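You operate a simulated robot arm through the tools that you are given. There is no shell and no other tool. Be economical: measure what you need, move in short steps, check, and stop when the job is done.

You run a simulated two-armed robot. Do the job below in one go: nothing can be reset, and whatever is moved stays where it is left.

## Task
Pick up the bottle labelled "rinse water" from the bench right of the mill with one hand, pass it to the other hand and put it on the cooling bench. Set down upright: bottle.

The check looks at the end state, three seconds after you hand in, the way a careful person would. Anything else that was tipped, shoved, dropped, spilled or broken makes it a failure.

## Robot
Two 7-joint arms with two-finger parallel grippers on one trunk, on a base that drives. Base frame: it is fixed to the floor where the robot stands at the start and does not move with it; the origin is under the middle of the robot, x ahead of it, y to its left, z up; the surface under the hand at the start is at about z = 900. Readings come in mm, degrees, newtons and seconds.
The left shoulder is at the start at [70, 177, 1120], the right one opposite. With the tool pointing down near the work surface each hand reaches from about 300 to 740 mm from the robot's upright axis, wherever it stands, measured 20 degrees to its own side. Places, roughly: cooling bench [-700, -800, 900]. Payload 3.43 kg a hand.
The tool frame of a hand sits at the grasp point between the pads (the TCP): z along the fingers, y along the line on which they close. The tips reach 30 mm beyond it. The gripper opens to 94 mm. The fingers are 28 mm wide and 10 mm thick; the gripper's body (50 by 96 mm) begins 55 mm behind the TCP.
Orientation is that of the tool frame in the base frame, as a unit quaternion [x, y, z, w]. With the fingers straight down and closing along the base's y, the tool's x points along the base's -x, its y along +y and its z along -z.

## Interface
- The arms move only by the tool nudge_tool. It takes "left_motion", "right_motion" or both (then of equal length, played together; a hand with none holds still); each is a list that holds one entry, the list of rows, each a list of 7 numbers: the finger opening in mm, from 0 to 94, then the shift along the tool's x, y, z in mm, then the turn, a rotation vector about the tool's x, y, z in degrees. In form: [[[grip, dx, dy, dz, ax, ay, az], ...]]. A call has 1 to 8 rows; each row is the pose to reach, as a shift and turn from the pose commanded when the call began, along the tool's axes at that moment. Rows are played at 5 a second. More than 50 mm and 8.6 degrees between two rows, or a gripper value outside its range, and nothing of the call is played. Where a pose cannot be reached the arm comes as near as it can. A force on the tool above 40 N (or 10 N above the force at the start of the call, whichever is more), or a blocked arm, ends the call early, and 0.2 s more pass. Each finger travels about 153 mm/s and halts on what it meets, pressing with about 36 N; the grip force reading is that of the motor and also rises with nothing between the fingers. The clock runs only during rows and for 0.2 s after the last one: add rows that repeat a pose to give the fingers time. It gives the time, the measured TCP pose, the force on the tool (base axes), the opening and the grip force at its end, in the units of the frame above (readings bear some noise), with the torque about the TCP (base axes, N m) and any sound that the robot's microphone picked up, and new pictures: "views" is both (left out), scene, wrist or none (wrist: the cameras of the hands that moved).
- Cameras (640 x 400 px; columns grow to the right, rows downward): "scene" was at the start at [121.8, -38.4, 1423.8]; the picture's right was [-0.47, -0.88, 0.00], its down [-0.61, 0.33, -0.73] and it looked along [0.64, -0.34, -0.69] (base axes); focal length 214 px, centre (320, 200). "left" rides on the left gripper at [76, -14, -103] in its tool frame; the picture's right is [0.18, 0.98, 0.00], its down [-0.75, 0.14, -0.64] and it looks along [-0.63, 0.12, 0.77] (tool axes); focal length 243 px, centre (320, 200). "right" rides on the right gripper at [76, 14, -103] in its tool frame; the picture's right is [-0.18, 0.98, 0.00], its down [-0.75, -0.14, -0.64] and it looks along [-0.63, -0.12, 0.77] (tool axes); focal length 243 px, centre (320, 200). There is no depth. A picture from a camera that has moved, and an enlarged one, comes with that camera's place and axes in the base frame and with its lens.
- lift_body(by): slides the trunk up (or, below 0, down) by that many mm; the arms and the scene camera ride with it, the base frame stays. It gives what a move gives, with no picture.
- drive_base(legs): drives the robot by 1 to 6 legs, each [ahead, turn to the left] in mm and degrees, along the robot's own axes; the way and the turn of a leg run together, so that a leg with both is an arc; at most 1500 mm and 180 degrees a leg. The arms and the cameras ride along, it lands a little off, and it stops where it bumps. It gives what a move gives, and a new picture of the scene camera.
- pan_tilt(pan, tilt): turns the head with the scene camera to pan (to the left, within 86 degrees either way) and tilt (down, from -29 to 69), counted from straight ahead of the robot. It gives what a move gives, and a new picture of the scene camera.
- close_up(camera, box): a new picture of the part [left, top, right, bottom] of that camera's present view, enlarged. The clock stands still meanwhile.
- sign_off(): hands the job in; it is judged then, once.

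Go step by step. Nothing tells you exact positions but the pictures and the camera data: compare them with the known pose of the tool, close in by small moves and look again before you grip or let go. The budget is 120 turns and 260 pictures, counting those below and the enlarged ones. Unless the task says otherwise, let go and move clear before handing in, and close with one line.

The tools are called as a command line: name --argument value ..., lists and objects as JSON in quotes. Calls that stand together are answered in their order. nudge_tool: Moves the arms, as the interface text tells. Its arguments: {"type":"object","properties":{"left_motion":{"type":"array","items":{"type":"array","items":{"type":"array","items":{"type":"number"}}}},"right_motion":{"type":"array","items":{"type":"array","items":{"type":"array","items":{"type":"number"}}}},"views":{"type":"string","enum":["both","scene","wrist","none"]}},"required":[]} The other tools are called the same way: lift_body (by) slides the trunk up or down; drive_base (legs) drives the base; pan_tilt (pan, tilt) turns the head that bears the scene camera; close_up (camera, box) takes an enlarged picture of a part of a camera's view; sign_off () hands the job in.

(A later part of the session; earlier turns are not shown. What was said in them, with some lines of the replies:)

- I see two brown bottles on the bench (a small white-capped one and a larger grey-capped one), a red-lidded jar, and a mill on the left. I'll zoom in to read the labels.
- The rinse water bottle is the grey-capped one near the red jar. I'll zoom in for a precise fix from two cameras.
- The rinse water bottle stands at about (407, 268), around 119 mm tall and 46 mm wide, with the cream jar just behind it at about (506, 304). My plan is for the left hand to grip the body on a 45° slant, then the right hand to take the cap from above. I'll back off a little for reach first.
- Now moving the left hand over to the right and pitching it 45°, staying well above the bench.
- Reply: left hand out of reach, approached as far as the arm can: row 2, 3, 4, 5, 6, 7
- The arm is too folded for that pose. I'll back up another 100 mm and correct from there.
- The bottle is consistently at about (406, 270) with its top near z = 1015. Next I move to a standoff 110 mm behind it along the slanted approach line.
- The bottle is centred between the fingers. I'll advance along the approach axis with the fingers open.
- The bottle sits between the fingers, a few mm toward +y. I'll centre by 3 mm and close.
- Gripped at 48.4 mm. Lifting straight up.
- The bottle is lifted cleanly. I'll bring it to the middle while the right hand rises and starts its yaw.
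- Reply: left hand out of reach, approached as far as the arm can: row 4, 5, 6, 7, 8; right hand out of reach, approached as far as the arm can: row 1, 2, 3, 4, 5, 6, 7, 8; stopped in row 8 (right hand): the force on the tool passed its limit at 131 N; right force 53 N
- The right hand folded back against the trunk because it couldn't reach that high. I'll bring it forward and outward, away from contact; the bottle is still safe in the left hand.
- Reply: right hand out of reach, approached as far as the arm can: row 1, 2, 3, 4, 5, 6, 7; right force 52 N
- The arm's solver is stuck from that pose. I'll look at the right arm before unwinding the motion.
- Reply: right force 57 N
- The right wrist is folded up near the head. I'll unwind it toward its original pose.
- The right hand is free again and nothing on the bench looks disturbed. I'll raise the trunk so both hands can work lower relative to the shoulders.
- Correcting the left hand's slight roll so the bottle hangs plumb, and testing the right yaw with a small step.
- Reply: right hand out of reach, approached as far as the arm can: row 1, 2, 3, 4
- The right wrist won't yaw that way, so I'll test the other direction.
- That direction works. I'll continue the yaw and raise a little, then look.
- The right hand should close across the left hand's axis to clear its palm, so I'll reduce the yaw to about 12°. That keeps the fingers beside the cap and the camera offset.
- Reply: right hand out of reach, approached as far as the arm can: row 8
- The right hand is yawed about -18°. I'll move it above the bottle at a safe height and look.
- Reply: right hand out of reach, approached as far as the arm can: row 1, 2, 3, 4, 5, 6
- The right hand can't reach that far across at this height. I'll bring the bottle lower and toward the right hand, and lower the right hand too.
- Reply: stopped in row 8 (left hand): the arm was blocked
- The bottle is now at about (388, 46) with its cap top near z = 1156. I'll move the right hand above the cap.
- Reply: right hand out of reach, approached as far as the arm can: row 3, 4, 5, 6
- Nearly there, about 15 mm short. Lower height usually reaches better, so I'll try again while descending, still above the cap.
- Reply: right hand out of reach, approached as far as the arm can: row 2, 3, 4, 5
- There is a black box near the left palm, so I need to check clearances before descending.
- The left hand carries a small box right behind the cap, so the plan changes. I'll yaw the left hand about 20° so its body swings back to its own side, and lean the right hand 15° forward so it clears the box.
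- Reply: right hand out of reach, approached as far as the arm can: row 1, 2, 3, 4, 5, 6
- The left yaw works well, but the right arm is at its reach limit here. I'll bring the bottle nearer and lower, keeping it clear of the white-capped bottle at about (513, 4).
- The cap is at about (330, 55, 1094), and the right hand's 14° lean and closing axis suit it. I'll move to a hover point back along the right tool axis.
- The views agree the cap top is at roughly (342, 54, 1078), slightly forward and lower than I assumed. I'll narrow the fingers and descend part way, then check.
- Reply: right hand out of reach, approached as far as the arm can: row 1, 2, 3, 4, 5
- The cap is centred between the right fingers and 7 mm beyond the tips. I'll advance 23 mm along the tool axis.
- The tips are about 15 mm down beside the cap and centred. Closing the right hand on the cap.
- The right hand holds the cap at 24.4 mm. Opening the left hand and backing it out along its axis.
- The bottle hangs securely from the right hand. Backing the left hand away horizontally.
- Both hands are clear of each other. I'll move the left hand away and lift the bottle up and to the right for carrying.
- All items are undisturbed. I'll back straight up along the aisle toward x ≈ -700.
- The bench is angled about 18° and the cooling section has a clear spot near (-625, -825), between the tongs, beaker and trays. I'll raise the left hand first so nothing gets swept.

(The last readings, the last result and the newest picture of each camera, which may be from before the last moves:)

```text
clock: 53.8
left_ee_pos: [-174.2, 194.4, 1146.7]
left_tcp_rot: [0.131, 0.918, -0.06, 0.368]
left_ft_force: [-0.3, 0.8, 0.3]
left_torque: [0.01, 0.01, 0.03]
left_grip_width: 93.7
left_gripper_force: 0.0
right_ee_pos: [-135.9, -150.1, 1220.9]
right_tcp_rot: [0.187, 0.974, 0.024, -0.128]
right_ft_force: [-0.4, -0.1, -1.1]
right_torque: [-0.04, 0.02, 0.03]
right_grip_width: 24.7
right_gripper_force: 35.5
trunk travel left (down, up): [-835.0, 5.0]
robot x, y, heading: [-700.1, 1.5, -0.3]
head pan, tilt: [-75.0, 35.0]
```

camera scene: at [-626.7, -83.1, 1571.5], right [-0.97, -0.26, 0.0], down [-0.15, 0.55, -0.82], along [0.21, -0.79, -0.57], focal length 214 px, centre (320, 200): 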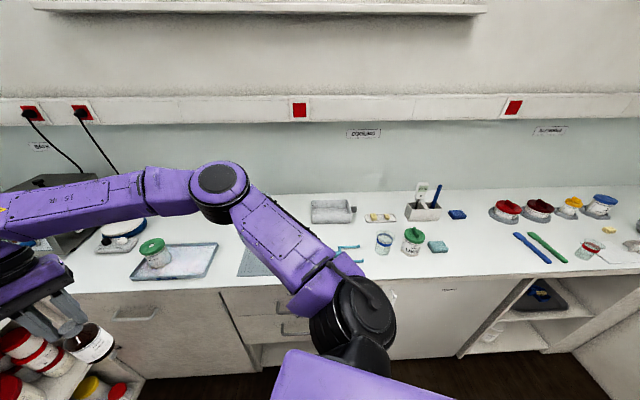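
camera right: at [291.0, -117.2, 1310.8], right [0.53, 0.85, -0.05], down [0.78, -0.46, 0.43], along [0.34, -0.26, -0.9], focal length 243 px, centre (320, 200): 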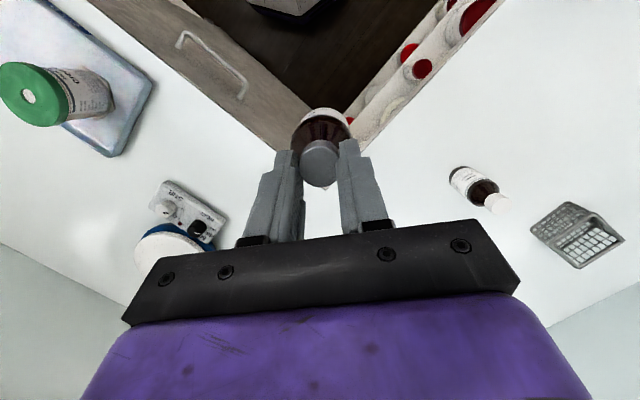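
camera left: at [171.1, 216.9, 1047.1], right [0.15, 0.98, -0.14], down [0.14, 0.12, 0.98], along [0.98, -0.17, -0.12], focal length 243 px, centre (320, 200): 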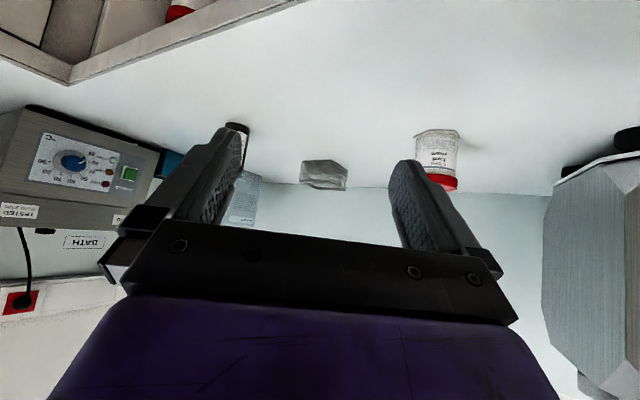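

Turning right to face the cooling bench.

drive_base --legs '[[0, -72]]'

pan_tilt --pan 0 --tilt 45

```text
clock: 57.3
left_ee_pos: [-355.1, -438.7, 1145.8]
left_tcp_rot: [0.647, 0.664, -0.266, 0.263]
left_ft_force: [-0.6, 0.0, -0.6]
left_torque: [-0.01, 0.03, 0.02]
left_grip_width: 94.2
left_gripper_force: 0.0
right_ee_pos: [-670.0, -580.6, 1221.4]
right_tcp_rot: [0.725, 0.676, 0.095, -0.089]
right_ft_force: [0.0, -0.5, -0.4]
right_torque: [-0.03, -0.02, 0.01]
right_grip_width: 24.7
right_gripper_force: 36.1
trunk travel left (down, up): [-835.0, 5.0]
robot x, y, heading: [-697.4, -2.2, -72.3]
head pan, tilt: [-75.0, 35.0]
camera scene: at [-758.2, -93.4, 1571.5], right [-0.54, 0.84, 0.0], down [0.48, 0.31, -0.82], along [-0.69, -0.44, -0.57], focal length 214 px, centre (320, 200)
```

scene: 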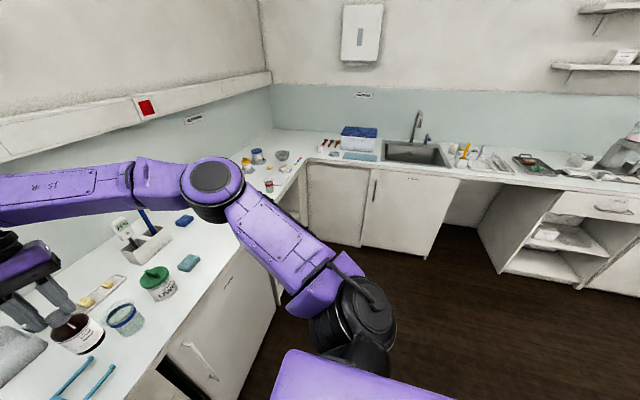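

```text
clock: 58.8
left_ee_pos: [-355.7, -438.3, 1146.7]
left_tcp_rot: [0.648, 0.663, -0.266, 0.263]
left_ft_force: [0.0, -0.2, 0.4]
left_torque: [-0.03, 0.04, 0.0]
left_grip_width: 94.0
left_gripper_force: 0.0
right_ee_pos: [-671.0, -581.1, 1220.8]
right_tcp_rot: [0.725, 0.677, 0.094, -0.089]
right_ft_force: [0.7, 0.2, -0.2]
right_torque: [0.01, -0.01, -0.01]
right_grip_width: 24.4
right_gripper_force: 36.6
trunk travel left (down, up): [-835.0, 5.0]
robot x, y, heading: [-697.3, 4.3, -72.6]
head pan, tilt: [0.0, 45.0]
camera scene: at [-659.8, -123.5, 1556.6], right [-0.95, -0.3, 0.0], down [-0.21, 0.67, -0.71], along [0.21, -0.67, -0.71], focal length 214 px, centre (320, 200)
```

scene: 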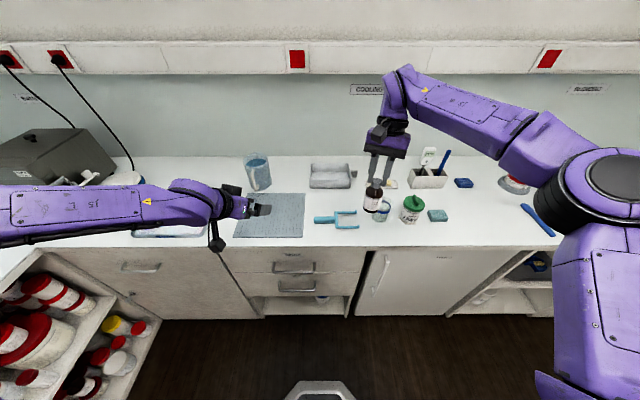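

close_up --camera "scene" --box '[300, 140, 460, 240]'

close_up --camera "right" --box '[0, 0, 640, 400]'

```text
4.00 times, centred on (380, 190) of scene
camera zoom: at [-659.8, -123.5, 1556.6], right [-0.95, -0.3, 0.0], down [-0.21, 0.67, -0.71], along [0.21, -0.67, -0.71], focal length 858 px, centre (80, 240)
```

zoom: 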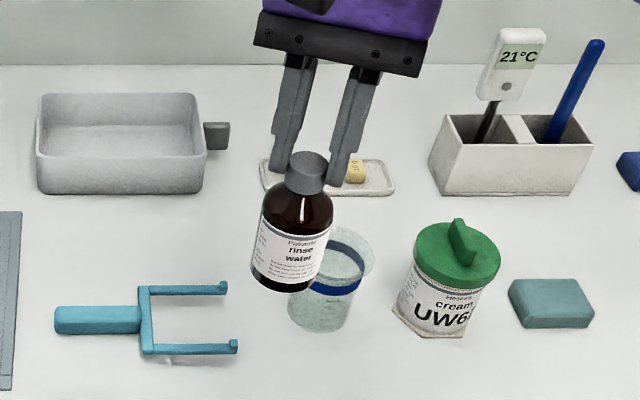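

```text
1.00 times, centred on (320, 200) of right (not enlarged: the box is as wide or as high as the picture)
camera zoom: at [-652.4, -535.4, 1339.9], right [0.97, -0.25, -0.05], down [-0.2, -0.88, 0.43], along [-0.15, -0.4, -0.9], focal length 243 px, centre (320, 200)
```

zoom: 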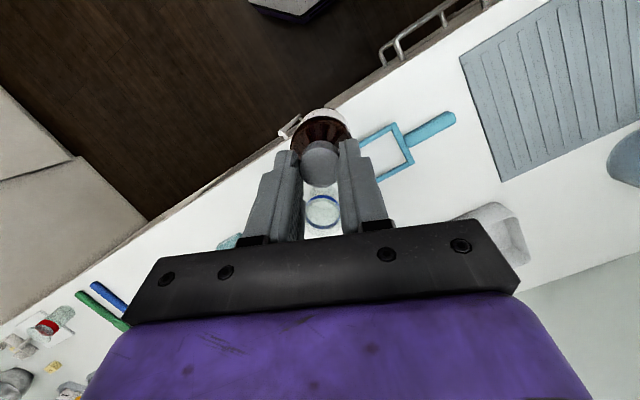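

The bottle hangs plumb with its base at z ≈ 1095. The clear spot is (-628, -810), so I'll drive ahead 240 mm with everything well above the bench.

drive_base --legs '[[240, 0]]'

close_up --camera "scene" --box '[260, 140, 460, 280]'

close_up --camera "right" --box '[0, 0, 640, 400]'

```text
clock: 60.5
left_ee_pos: [-286.7, -664.1, 1148.0]
left_tcp_rot: [0.649, 0.662, -0.267, 0.263]
left_ft_force: [0.6, 1.4, -1.0]
left_torque: [0.0, 0.0, -0.01]
left_grip_width: 94.2
left_gripper_force: 0.1
right_ee_pos: [-603.1, -804.9, 1222.3]
right_tcp_rot: [0.727, 0.675, 0.094, -0.088]
right_ft_force: [0.0, 0.4, -0.4]
right_torque: [-0.03, 0.02, -0.01]
right_grip_width: 24.5
right_gripper_force: 35.9
trunk travel left (down, up): [-835.0, 5.0]
robot x, y, heading: [-626.3, -221.3, -72.5]
head pan, tilt: [0.0, 45.0]
camera scene: at [-589.8, -347.0, 1556.9], right [-0.95, -0.3, 0.0], down [-0.21, 0.67, -0.71], along [0.21, -0.68, -0.71], focal length 214 px, centre (320, 200)
```

scene: 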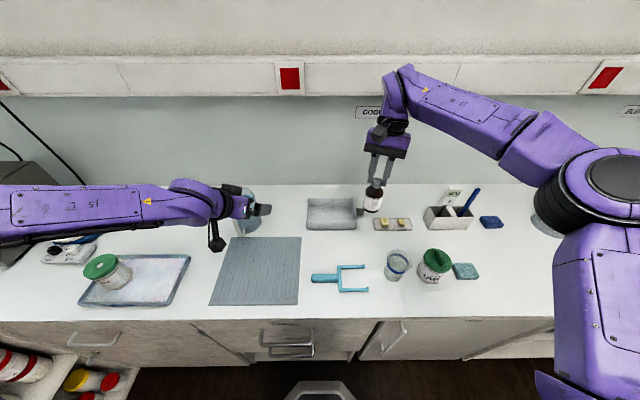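

```text
2.86 times, centred on (360, 210) of scene
camera zoom: at [-589.8, -347.0, 1556.9], right [-0.95, -0.3, 0.0], down [-0.21, 0.67, -0.71], along [0.21, -0.68, -0.71], focal length 613 px, centre (206, 171)
```

zoom: 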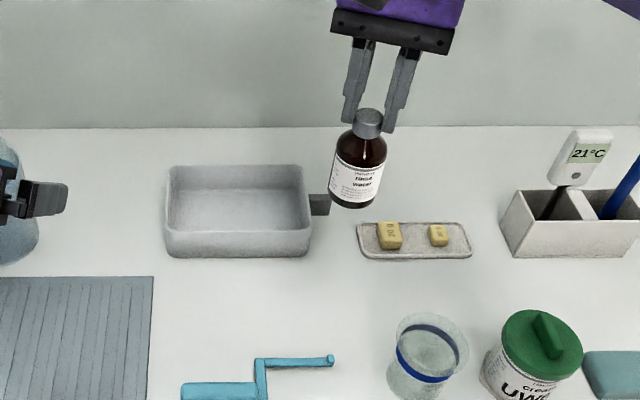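

```text
1.00 times, centred on (320, 200) of right (not enlarged: the box is as wide or as high as the picture)
camera zoom: at [-584.5, -759.2, 1340.8], right [0.97, -0.25, -0.05], down [-0.21, -0.88, 0.43], along [-0.15, -0.4, -0.9], focal length 243 px, centre (320, 200)
```

zoom: 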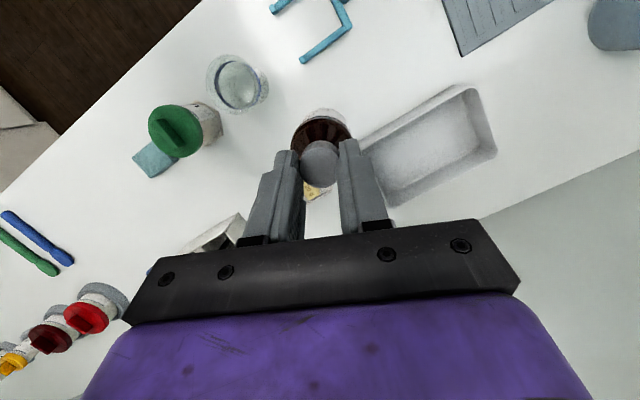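

The target spot is about (-628, -803), clear by 55 mm or more all round. I'll shift the bottle about 25 mm over it and lower it 150 mm, leaving about 45 mm to go.

nudge_tool --right_motion '[[[10, -12, -21, 0, 0, 0, 0], [10, -20, -21, 28, 0, 0, 0], [10, -28, -21, 57, 0, 0, 0], [10, -36, -21, 86, 0, 0, 0], [10, -43, -21, 114, 0, 0, 0], [10, -50, -21, 142, 0, 0, 0], [10, -50, -21, 142, 0, 0, 0]]]'

close_up --camera "scene" --box '[300, 170, 420, 290]'

```text
clock: 62.1
left_ee_pos: [-287.2, -664.9, 1147.3]
left_tcp_rot: [0.649, 0.662, -0.267, 0.263]
left_ft_force: [-0.3, 0.4, -0.2]
left_torque: [0.01, -0.02, -0.03]
left_grip_width: 94.1
left_gripper_force: 0.0
right_ee_pos: [-624.2, -817.0, 1068.7]
right_tcp_rot: [0.727, 0.674, 0.095, -0.087]
right_ft_force: [-0.2, 1.0, -0.2]
right_torque: [0.0, -0.01, 0.0]
right_grip_width: 24.4
right_gripper_force: 36.5
trunk travel left (down, up): [-835.0, 5.0]
robot x, y, heading: [-618.5, -224.6, -72.5]
head pan, tilt: [0.0, 45.0]
camera scene: at [-589.5, -348.6, 1556.7], right [-0.95, -0.3, 0.0], down [-0.21, 0.67, -0.71], along [0.21, -0.68, -0.71], focal length 214 px, centre (320, 200)
camera right: at [-605.7, -770.9, 1188.6], right [0.97, -0.25, -0.05], down [-0.21, -0.88, 0.43], along [-0.15, -0.4, -0.9], focal length 243 px, centre (320, 200)
```

scene: 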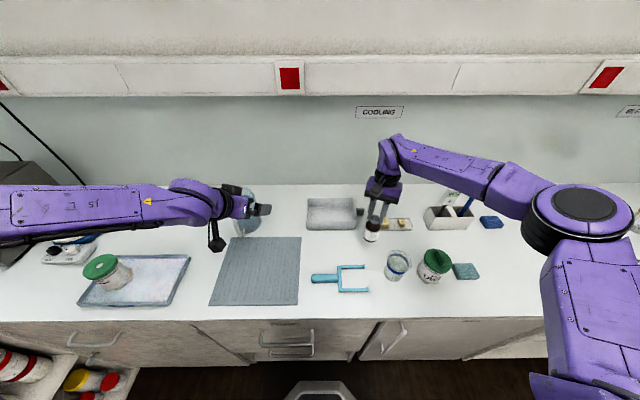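
right: 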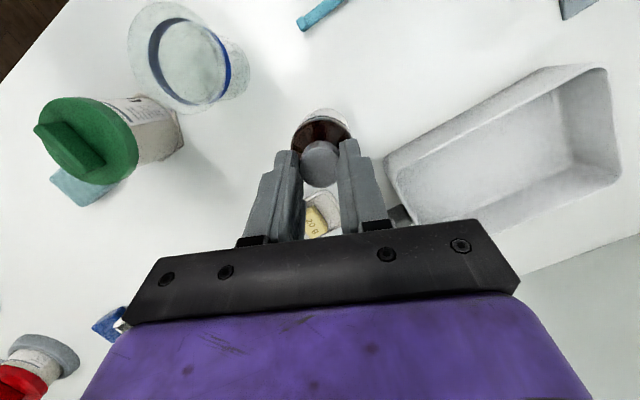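

```text
3.33 times, centred on (360, 230) of scene
camera zoom: at [-589.5, -348.6, 1556.7], right [-0.95, -0.3, 0.0], down [-0.21, 0.67, -0.71], along [0.21, -0.68, -0.71], focal length 715 px, centre (187, 100)
```

zoom: 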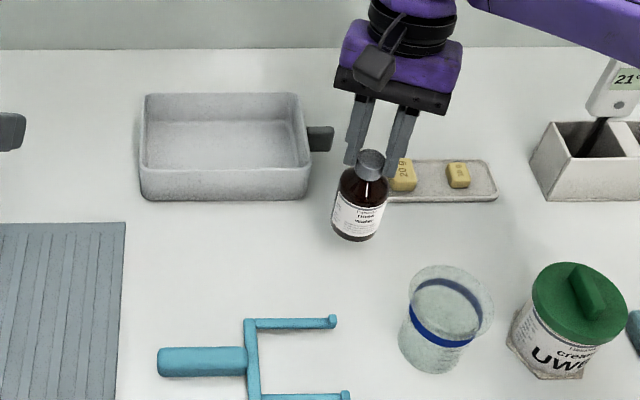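

The bottle is over the clear spot at about (-625, -800) with roughly 42 mm to go. Lowering most of the remaining way.

nudge_tool --right_motion '[[[10, -3, 0, 11, 0, 0, 0], [10, -6, 0, 22, 0, 0, 0], [10, -8, 0, 29, 0, 0, 0], [10, -9, 0, 34, 0, 0, 0], [10, -9, 0, 34, 0, 0, 0]]]' --views "none"

close_up --camera "scene" --box '[340, 200, 400, 260]'

```text
clock: 63.4
left_ee_pos: [-286.8, -665.9, 1147.0]
left_tcp_rot: [0.649, 0.662, -0.266, 0.263]
left_ft_force: [0.0, -0.4, -0.5]
left_torque: [-0.03, 0.01, -0.01]
left_grip_width: 93.8
left_gripper_force: 0.1
right_ee_pos: [-625.5, -816.2, 1036.4]
right_tcp_rot: [0.726, 0.675, 0.094, -0.089]
right_ft_force: [-0.3, 0.6, -0.1]
right_torque: [0.0, 0.0, -0.02]
right_grip_width: 24.6
right_gripper_force: 35.9
trunk travel left (down, up): [-835.0, 5.0]
robot x, y, heading: [-630.7, -227.2, -72.5]
head pan, tilt: [0.0, 45.0]
```

```text
6.67 times, centred on (370, 230) of scene
camera zoom: at [-589.3, -349.0, 1556.7], right [-0.95, -0.3, 0.0], down [-0.21, 0.68, -0.71], along [0.21, -0.67, -0.71], focal length 1430 px, centre (-13, 0)
```

zoom: 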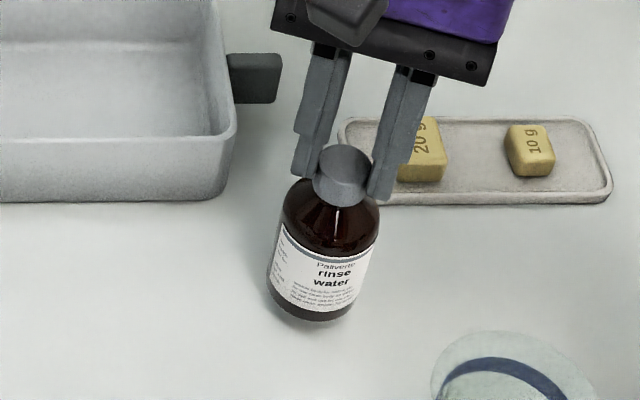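

Still a few mm above the bench with no contact force. Lowering in 1.5 mm steps.

nudge_tool --right_motion '[[[10, -0.4, 0, 1.5, 0, 0, 0], [10, -0.8, 0, 3, 0, 0, 0], [10, -1.2, 0, 4.5, 0, 0, 0], [10, -1.6, 0, 6, 0, 0, 0], [10, -2, 0, 7.5, 0, 0, 0], [10, -2, 0, 7.5, 0, 0, 0]]]' --views "none"

close_up --camera "scene" --box '[340, 200, 400, 260]'

```text
clock: 64.8
left_ee_pos: [-287.3, -665.5, 1146.6]
left_tcp_rot: [0.649, 0.662, -0.266, 0.263]
left_ft_force: [0.6, -0.2, -0.6]
left_torque: [-0.02, -0.02, 0.02]
left_grip_width: 94.0
left_gripper_force: 0.0
right_ee_pos: [-624.1, -817.0, 1028.5]
right_tcp_rot: [0.726, 0.675, 0.094, -0.089]
right_ft_force: [-0.6, 1.3, 0.1]
right_torque: [-0.05, 0.01, 0.01]
right_grip_width: 24.2
right_gripper_force: 36.1
trunk travel left (down, up): [-835.0, 5.0]
robot x, y, heading: [-626.4, -219.6, -72.9]
head pan, tilt: [0.0, 45.0]
```

```text
6.67 times, centred on (370, 230) of scene
camera zoom: at [-589.2, -349.1, 1556.6], right [-0.95, -0.3, 0.0], down [-0.21, 0.68, -0.71], along [0.21, -0.67, -0.71], focal length 1430 px, centre (-13, 0)
```

zoom: 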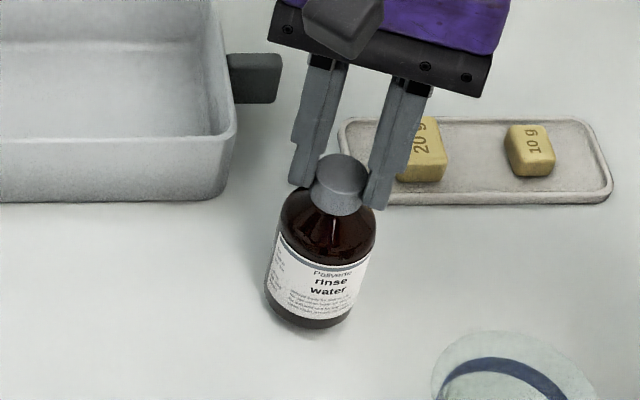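

nudge_tool --right_motion '[[[10, -0.3, 0, 1, 0, 0, 0], [10, -0.5, 0, 2, 0, 0, 0], [10, -0.8, 0, 3, 0, 0, 0], [10, -0.8, 0, 3, 0, 0, 0]]]' --views "none"

close_up --camera "scene" --box '[340, 200, 400, 260]'

```text
clock: 65.8
left_ee_pos: [-287.1, -665.2, 1147.3]
left_tcp_rot: [0.65, 0.662, -0.266, 0.262]
left_ft_force: [0.3, -0.1, -0.5]
left_torque: [-0.02, -0.01, 0.02]
left_grip_width: 93.9
left_gripper_force: 0.1
right_ee_pos: [-624.2, -816.8, 1024.7]
right_tcp_rot: [0.727, 0.675, 0.095, -0.088]
right_ft_force: [0.2, 0.7, -0.5]
right_torque: [-0.02, -0.01, -0.03]
right_grip_width: 24.3
right_gripper_force: 36.0
trunk travel left (down, up): [-835.0, 5.0]
robot x, y, heading: [-625.8, -224.7, -72.4]
head pan, tilt: [0.0, 45.0]
```

```text
6.67 times, centred on (370, 230) of scene
camera zoom: at [-589.2, -349.1, 1556.6], right [-0.95, -0.3, 0.0], down [-0.21, 0.68, -0.71], along [0.21, -0.67, -0.71], focal length 1430 px, centre (-13, 0)
```

zoom: 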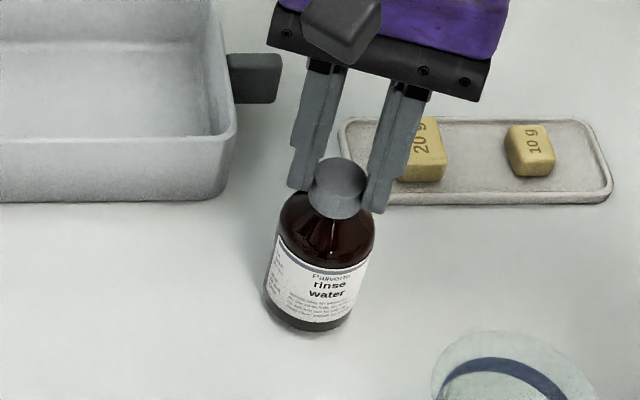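

No contact force yet; continuing in 1 mm steps.

nudge_tool --right_motion '[[[10, -0.3, 0, 1, 0, 0, 0], [10, -0.5, 0, 2, 0, 0, 0], [10, -0.8, 0, 3, 0, 0, 0], [10, -0.8, 0, 3, 0, 0, 0]]]' --views "none"

close_up --camera "right" --box '[240, 70, 400, 190]'

```text
clock: 66.8
left_ee_pos: [-286.7, -666.6, 1146.6]
left_tcp_rot: [0.649, 0.662, -0.265, 0.263]
left_ft_force: [0.5, -1.8, 0.0]
left_torque: [-0.01, 0.0, 0.0]
left_grip_width: 93.7
left_gripper_force: 0.0
right_ee_pos: [-624.0, -816.9, 1022.8]
right_tcp_rot: [0.727, 0.674, 0.094, -0.088]
right_ft_force: [0.2, 0.1, -0.8]
right_torque: [-0.01, -0.04, 0.04]
right_grip_width: 24.2
right_gripper_force: 35.4
trunk travel left (down, up): [-835.0, 5.0]
robot x, y, heading: [-627.0, -228.0, -72.6]
head pan, tilt: [0.0, 45.0]
```

```text
3.33 times, centred on (320, 130) of right
camera zoom: at [-605.9, -771.4, 1141.0], right [0.97, -0.25, -0.05], down [-0.21, -0.88, 0.43], along [-0.15, -0.4, -0.9], focal length 809 px, centre (320, 433)
```

zoom: 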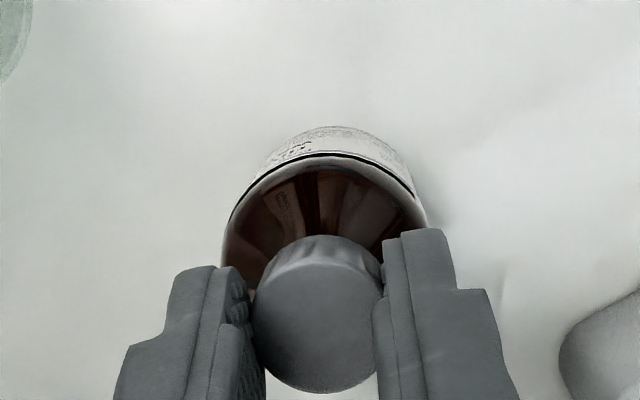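

nudge_tool --right_motion '[[[10, -0.3, 0, 1, 0, 0, 0], [10, -0.5, 0, 2, 0, 0, 0], [10, -0.8, 0, 3, 0, 0, 0], [10, -1, 0, 4, 0, 0, 0], [10, -1, 0, 4, 0, 0, 0]]]' --views "none"

close_up --camera "scene" --box '[340, 200, 400, 260]'

```text
clock: 68.0
left_ee_pos: [-287.1, -664.5, 1146.9]
left_tcp_rot: [0.649, 0.662, -0.267, 0.263]
left_ft_force: [-0.5, 0.6, -0.1]
left_torque: [0.0, 0.0, -0.02]
left_grip_width: 93.7
left_gripper_force: 0.1
right_ee_pos: [-624.2, -815.2, 1021.6]
right_tcp_rot: [0.727, 0.674, 0.095, -0.086]
right_ft_force: [-2.3, -3.7, 16.9]
right_torque: [-0.77, 0.22, 0.0]
right_grip_width: 24.5
right_gripper_force: 36.3
trunk travel left (down, up): [-835.0, 5.0]
robot x, y, heading: [-626.9, -225.4, -72.6]
head pan, tilt: [0.0, 45.0]
```

```text
6.67 times, centred on (370, 230) of scene
camera zoom: at [-589.5, -346.7, 1557.1], right [-0.95, -0.3, 0.0], down [-0.21, 0.67, -0.71], along [0.21, -0.68, -0.71], focal length 1430 px, centre (-13, 0)
```

zoom: 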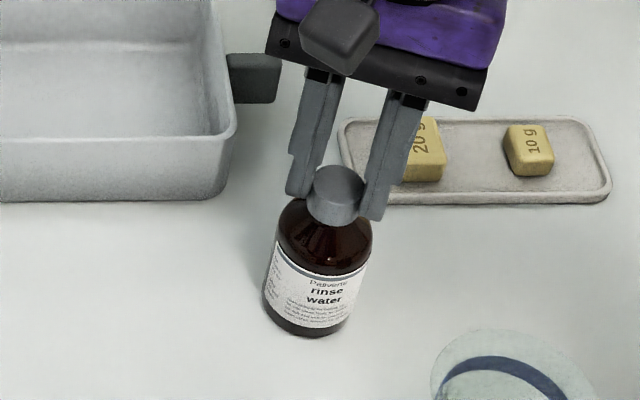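

Contact at 17 N: the bottle is on the bench. I'll relieve the pressure by easing up 2 mm, then open gently.

nudge_tool --right_motion '[[[10, 0.3, 0, -1, 0, 0, 0], [10, 0.5, 0, -2, 0, 0, 0], [10, 0.5, 0, -2, 0, 0, 0]]]' --views "none"

```text
clock: 68.8
left_ee_pos: [-285.8, -665.6, 1147.0]
left_tcp_rot: [0.648, 0.663, -0.266, 0.264]
left_ft_force: [0.2, -1.2, 0.0]
left_torque: [0.07, 0.0, 0.03]
left_grip_width: 93.8
left_gripper_force: 0.1
right_ee_pos: [-624.5, -816.3, 1019.7]
right_tcp_rot: [0.727, 0.675, 0.094, -0.089]
right_ft_force: [0.8, -2.9, 6.0]
right_torque: [-0.38, -0.09, 0.03]
right_grip_width: 24.2
right_gripper_force: 36.4
trunk travel left (down, up): [-835.0, 5.0]
robot x, y, heading: [-628.7, -221.0, -72.5]
head pan, tilt: [0.0, 45.0]
```

nudge_tool --right_motion '[[[10, 0.3, 0, -1, 0, 0, 0], [22, 0.3, 0, -1, 0, 0, 0], [30, 0.3, 0, -1, 0, 0, 0], [40, 0.3, 0, -1, 0, 0, 0], [60, 0.3, 0, -1, 0, 0, 0], [60, 0.3, 0, -1, 0, 0, 0]]]' --views "wrist"

close_up --camera "scene" --box '[340, 200, 400, 260]'

```text
clock: 70.2
left_ee_pos: [-286.4, -665.3, 1146.4]
left_tcp_rot: [0.649, 0.662, -0.266, 0.263]
left_ft_force: [0.7, 0.1, 0.7]
left_torque: [-0.01, 0.01, 0.02]
left_grip_width: 94.2
left_gripper_force: 0.1
right_ee_pos: [-624.6, -816.0, 1020.5]
right_tcp_rot: [0.727, 0.674, 0.096, -0.088]
right_ft_force: [-0.6, 0.1, 1.2]
right_torque: [0.02, 0.03, 0.0]
right_grip_width: 60.0
right_gripper_force: 0.0
trunk travel left (down, up): [-835.0, 5.0]
robot x, y, heading: [-626.9, -225.3, -72.4]
head pan, tilt: [0.0, 45.0]
camera right: at [-605.9, -770.9, 1139.6], right [0.97, -0.25, -0.05], down [-0.21, -0.88, 0.43], along [-0.15, -0.4, -0.9], focal length 243 px, centre (320, 200)
```

right: 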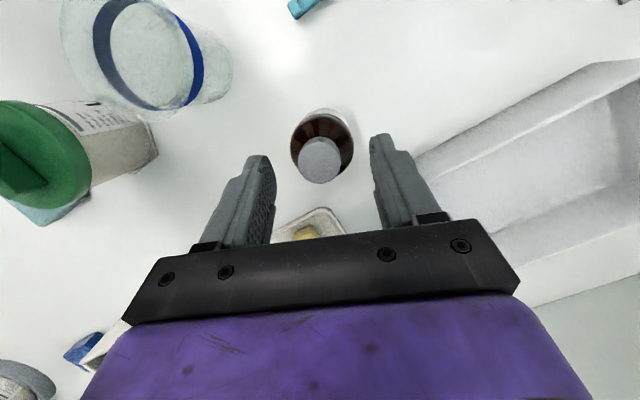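

```text
6.67 times, centred on (370, 230) of scene
camera zoom: at [-589.2, -349.0, 1556.6], right [-0.95, -0.3, 0.0], down [-0.21, 0.68, -0.71], along [0.21, -0.67, -0.71], focal length 1430 px, centre (-13, 0)
```

zoom: 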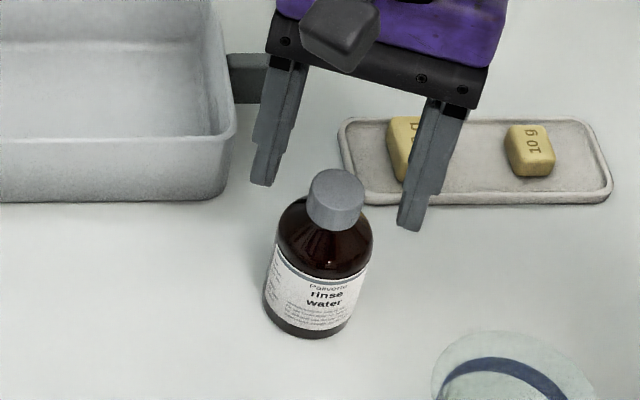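

The bottle stands upright and released. I'll retract the right hand straight back along its axis.

nudge_tool --right_motion '[[[60, 0, 0, -20, 0, 0, 0], [60, 0, 0, -50, 0, 0, 0], [60, 0, 0, -90, 0, 0, 0], [60, 0, 0, -130, 0, 0, 0], [60, 0, 0, -130, 0, 0, 0]]]' --views "scene"

close_up --camera "scene" --box '[200, 160, 520, 320]'

```text
clock: 71.3
left_ee_pos: [-287.0, -665.1, 1147.1]
left_tcp_rot: [0.649, 0.663, -0.265, 0.263]
left_ft_force: [0.1, -0.2, -0.3]
left_torque: [-0.03, 0.01, -0.02]
left_grip_width: 93.9
left_gripper_force: 0.0
right_ee_pos: [-626.5, -852.2, 1147.6]
right_tcp_rot: [0.727, 0.674, 0.096, -0.088]
right_ft_force: [0.3, -1.7, 0.2]
right_torque: [0.01, 0.03, -0.01]
right_grip_width: 59.6
right_gripper_force: 0.2
trunk travel left (down, up): [-835.0, 5.0]
robot x, y, heading: [-625.0, -221.1, -72.7]
head pan, tilt: [0.0, 45.0]
camera scene: at [-589.3, -349.3, 1556.6], right [-0.95, -0.3, 0.0], down [-0.21, 0.68, -0.71], along [0.21, -0.67, -0.71], focal length 214 px, centre (320, 200)
```

scene: 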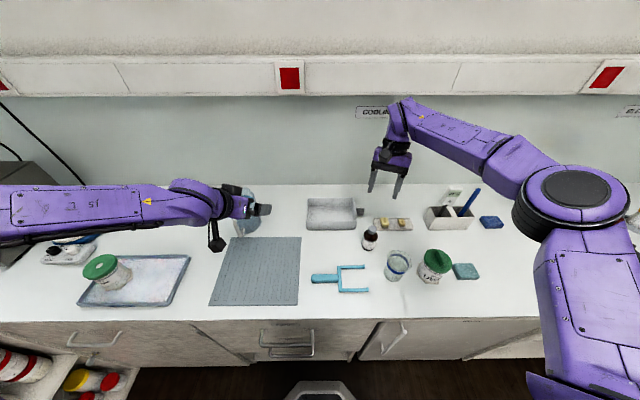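

```text
2.00 times, centred on (360, 240) of scene
camera zoom: at [-589.3, -349.3, 1556.6], right [-0.95, -0.3, 0.0], down [-0.21, 0.68, -0.71], along [0.21, -0.67, -0.71], focal length 429 px, centre (240, 120)
```

zoom: 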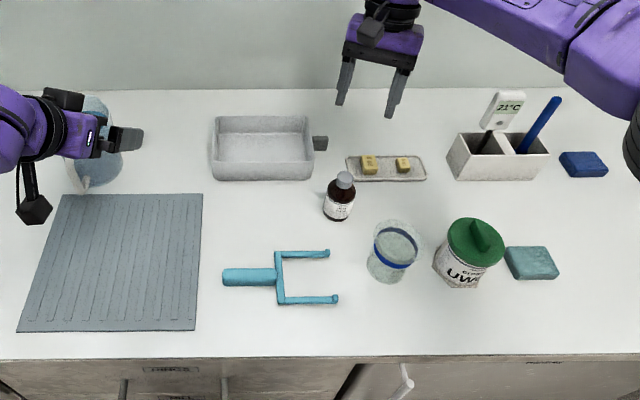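

The rinse water bottle stands upright at about (-625, -802) on the cooling bench, both hands are clear, and nothing else has moved. Handing in.

sign_off

```text
The job is handed in.
```

The rinse water bottle was picked up with the left hand, passed to the right hand in the air, and set down upright on the cooling bench with nothing else disturbed.
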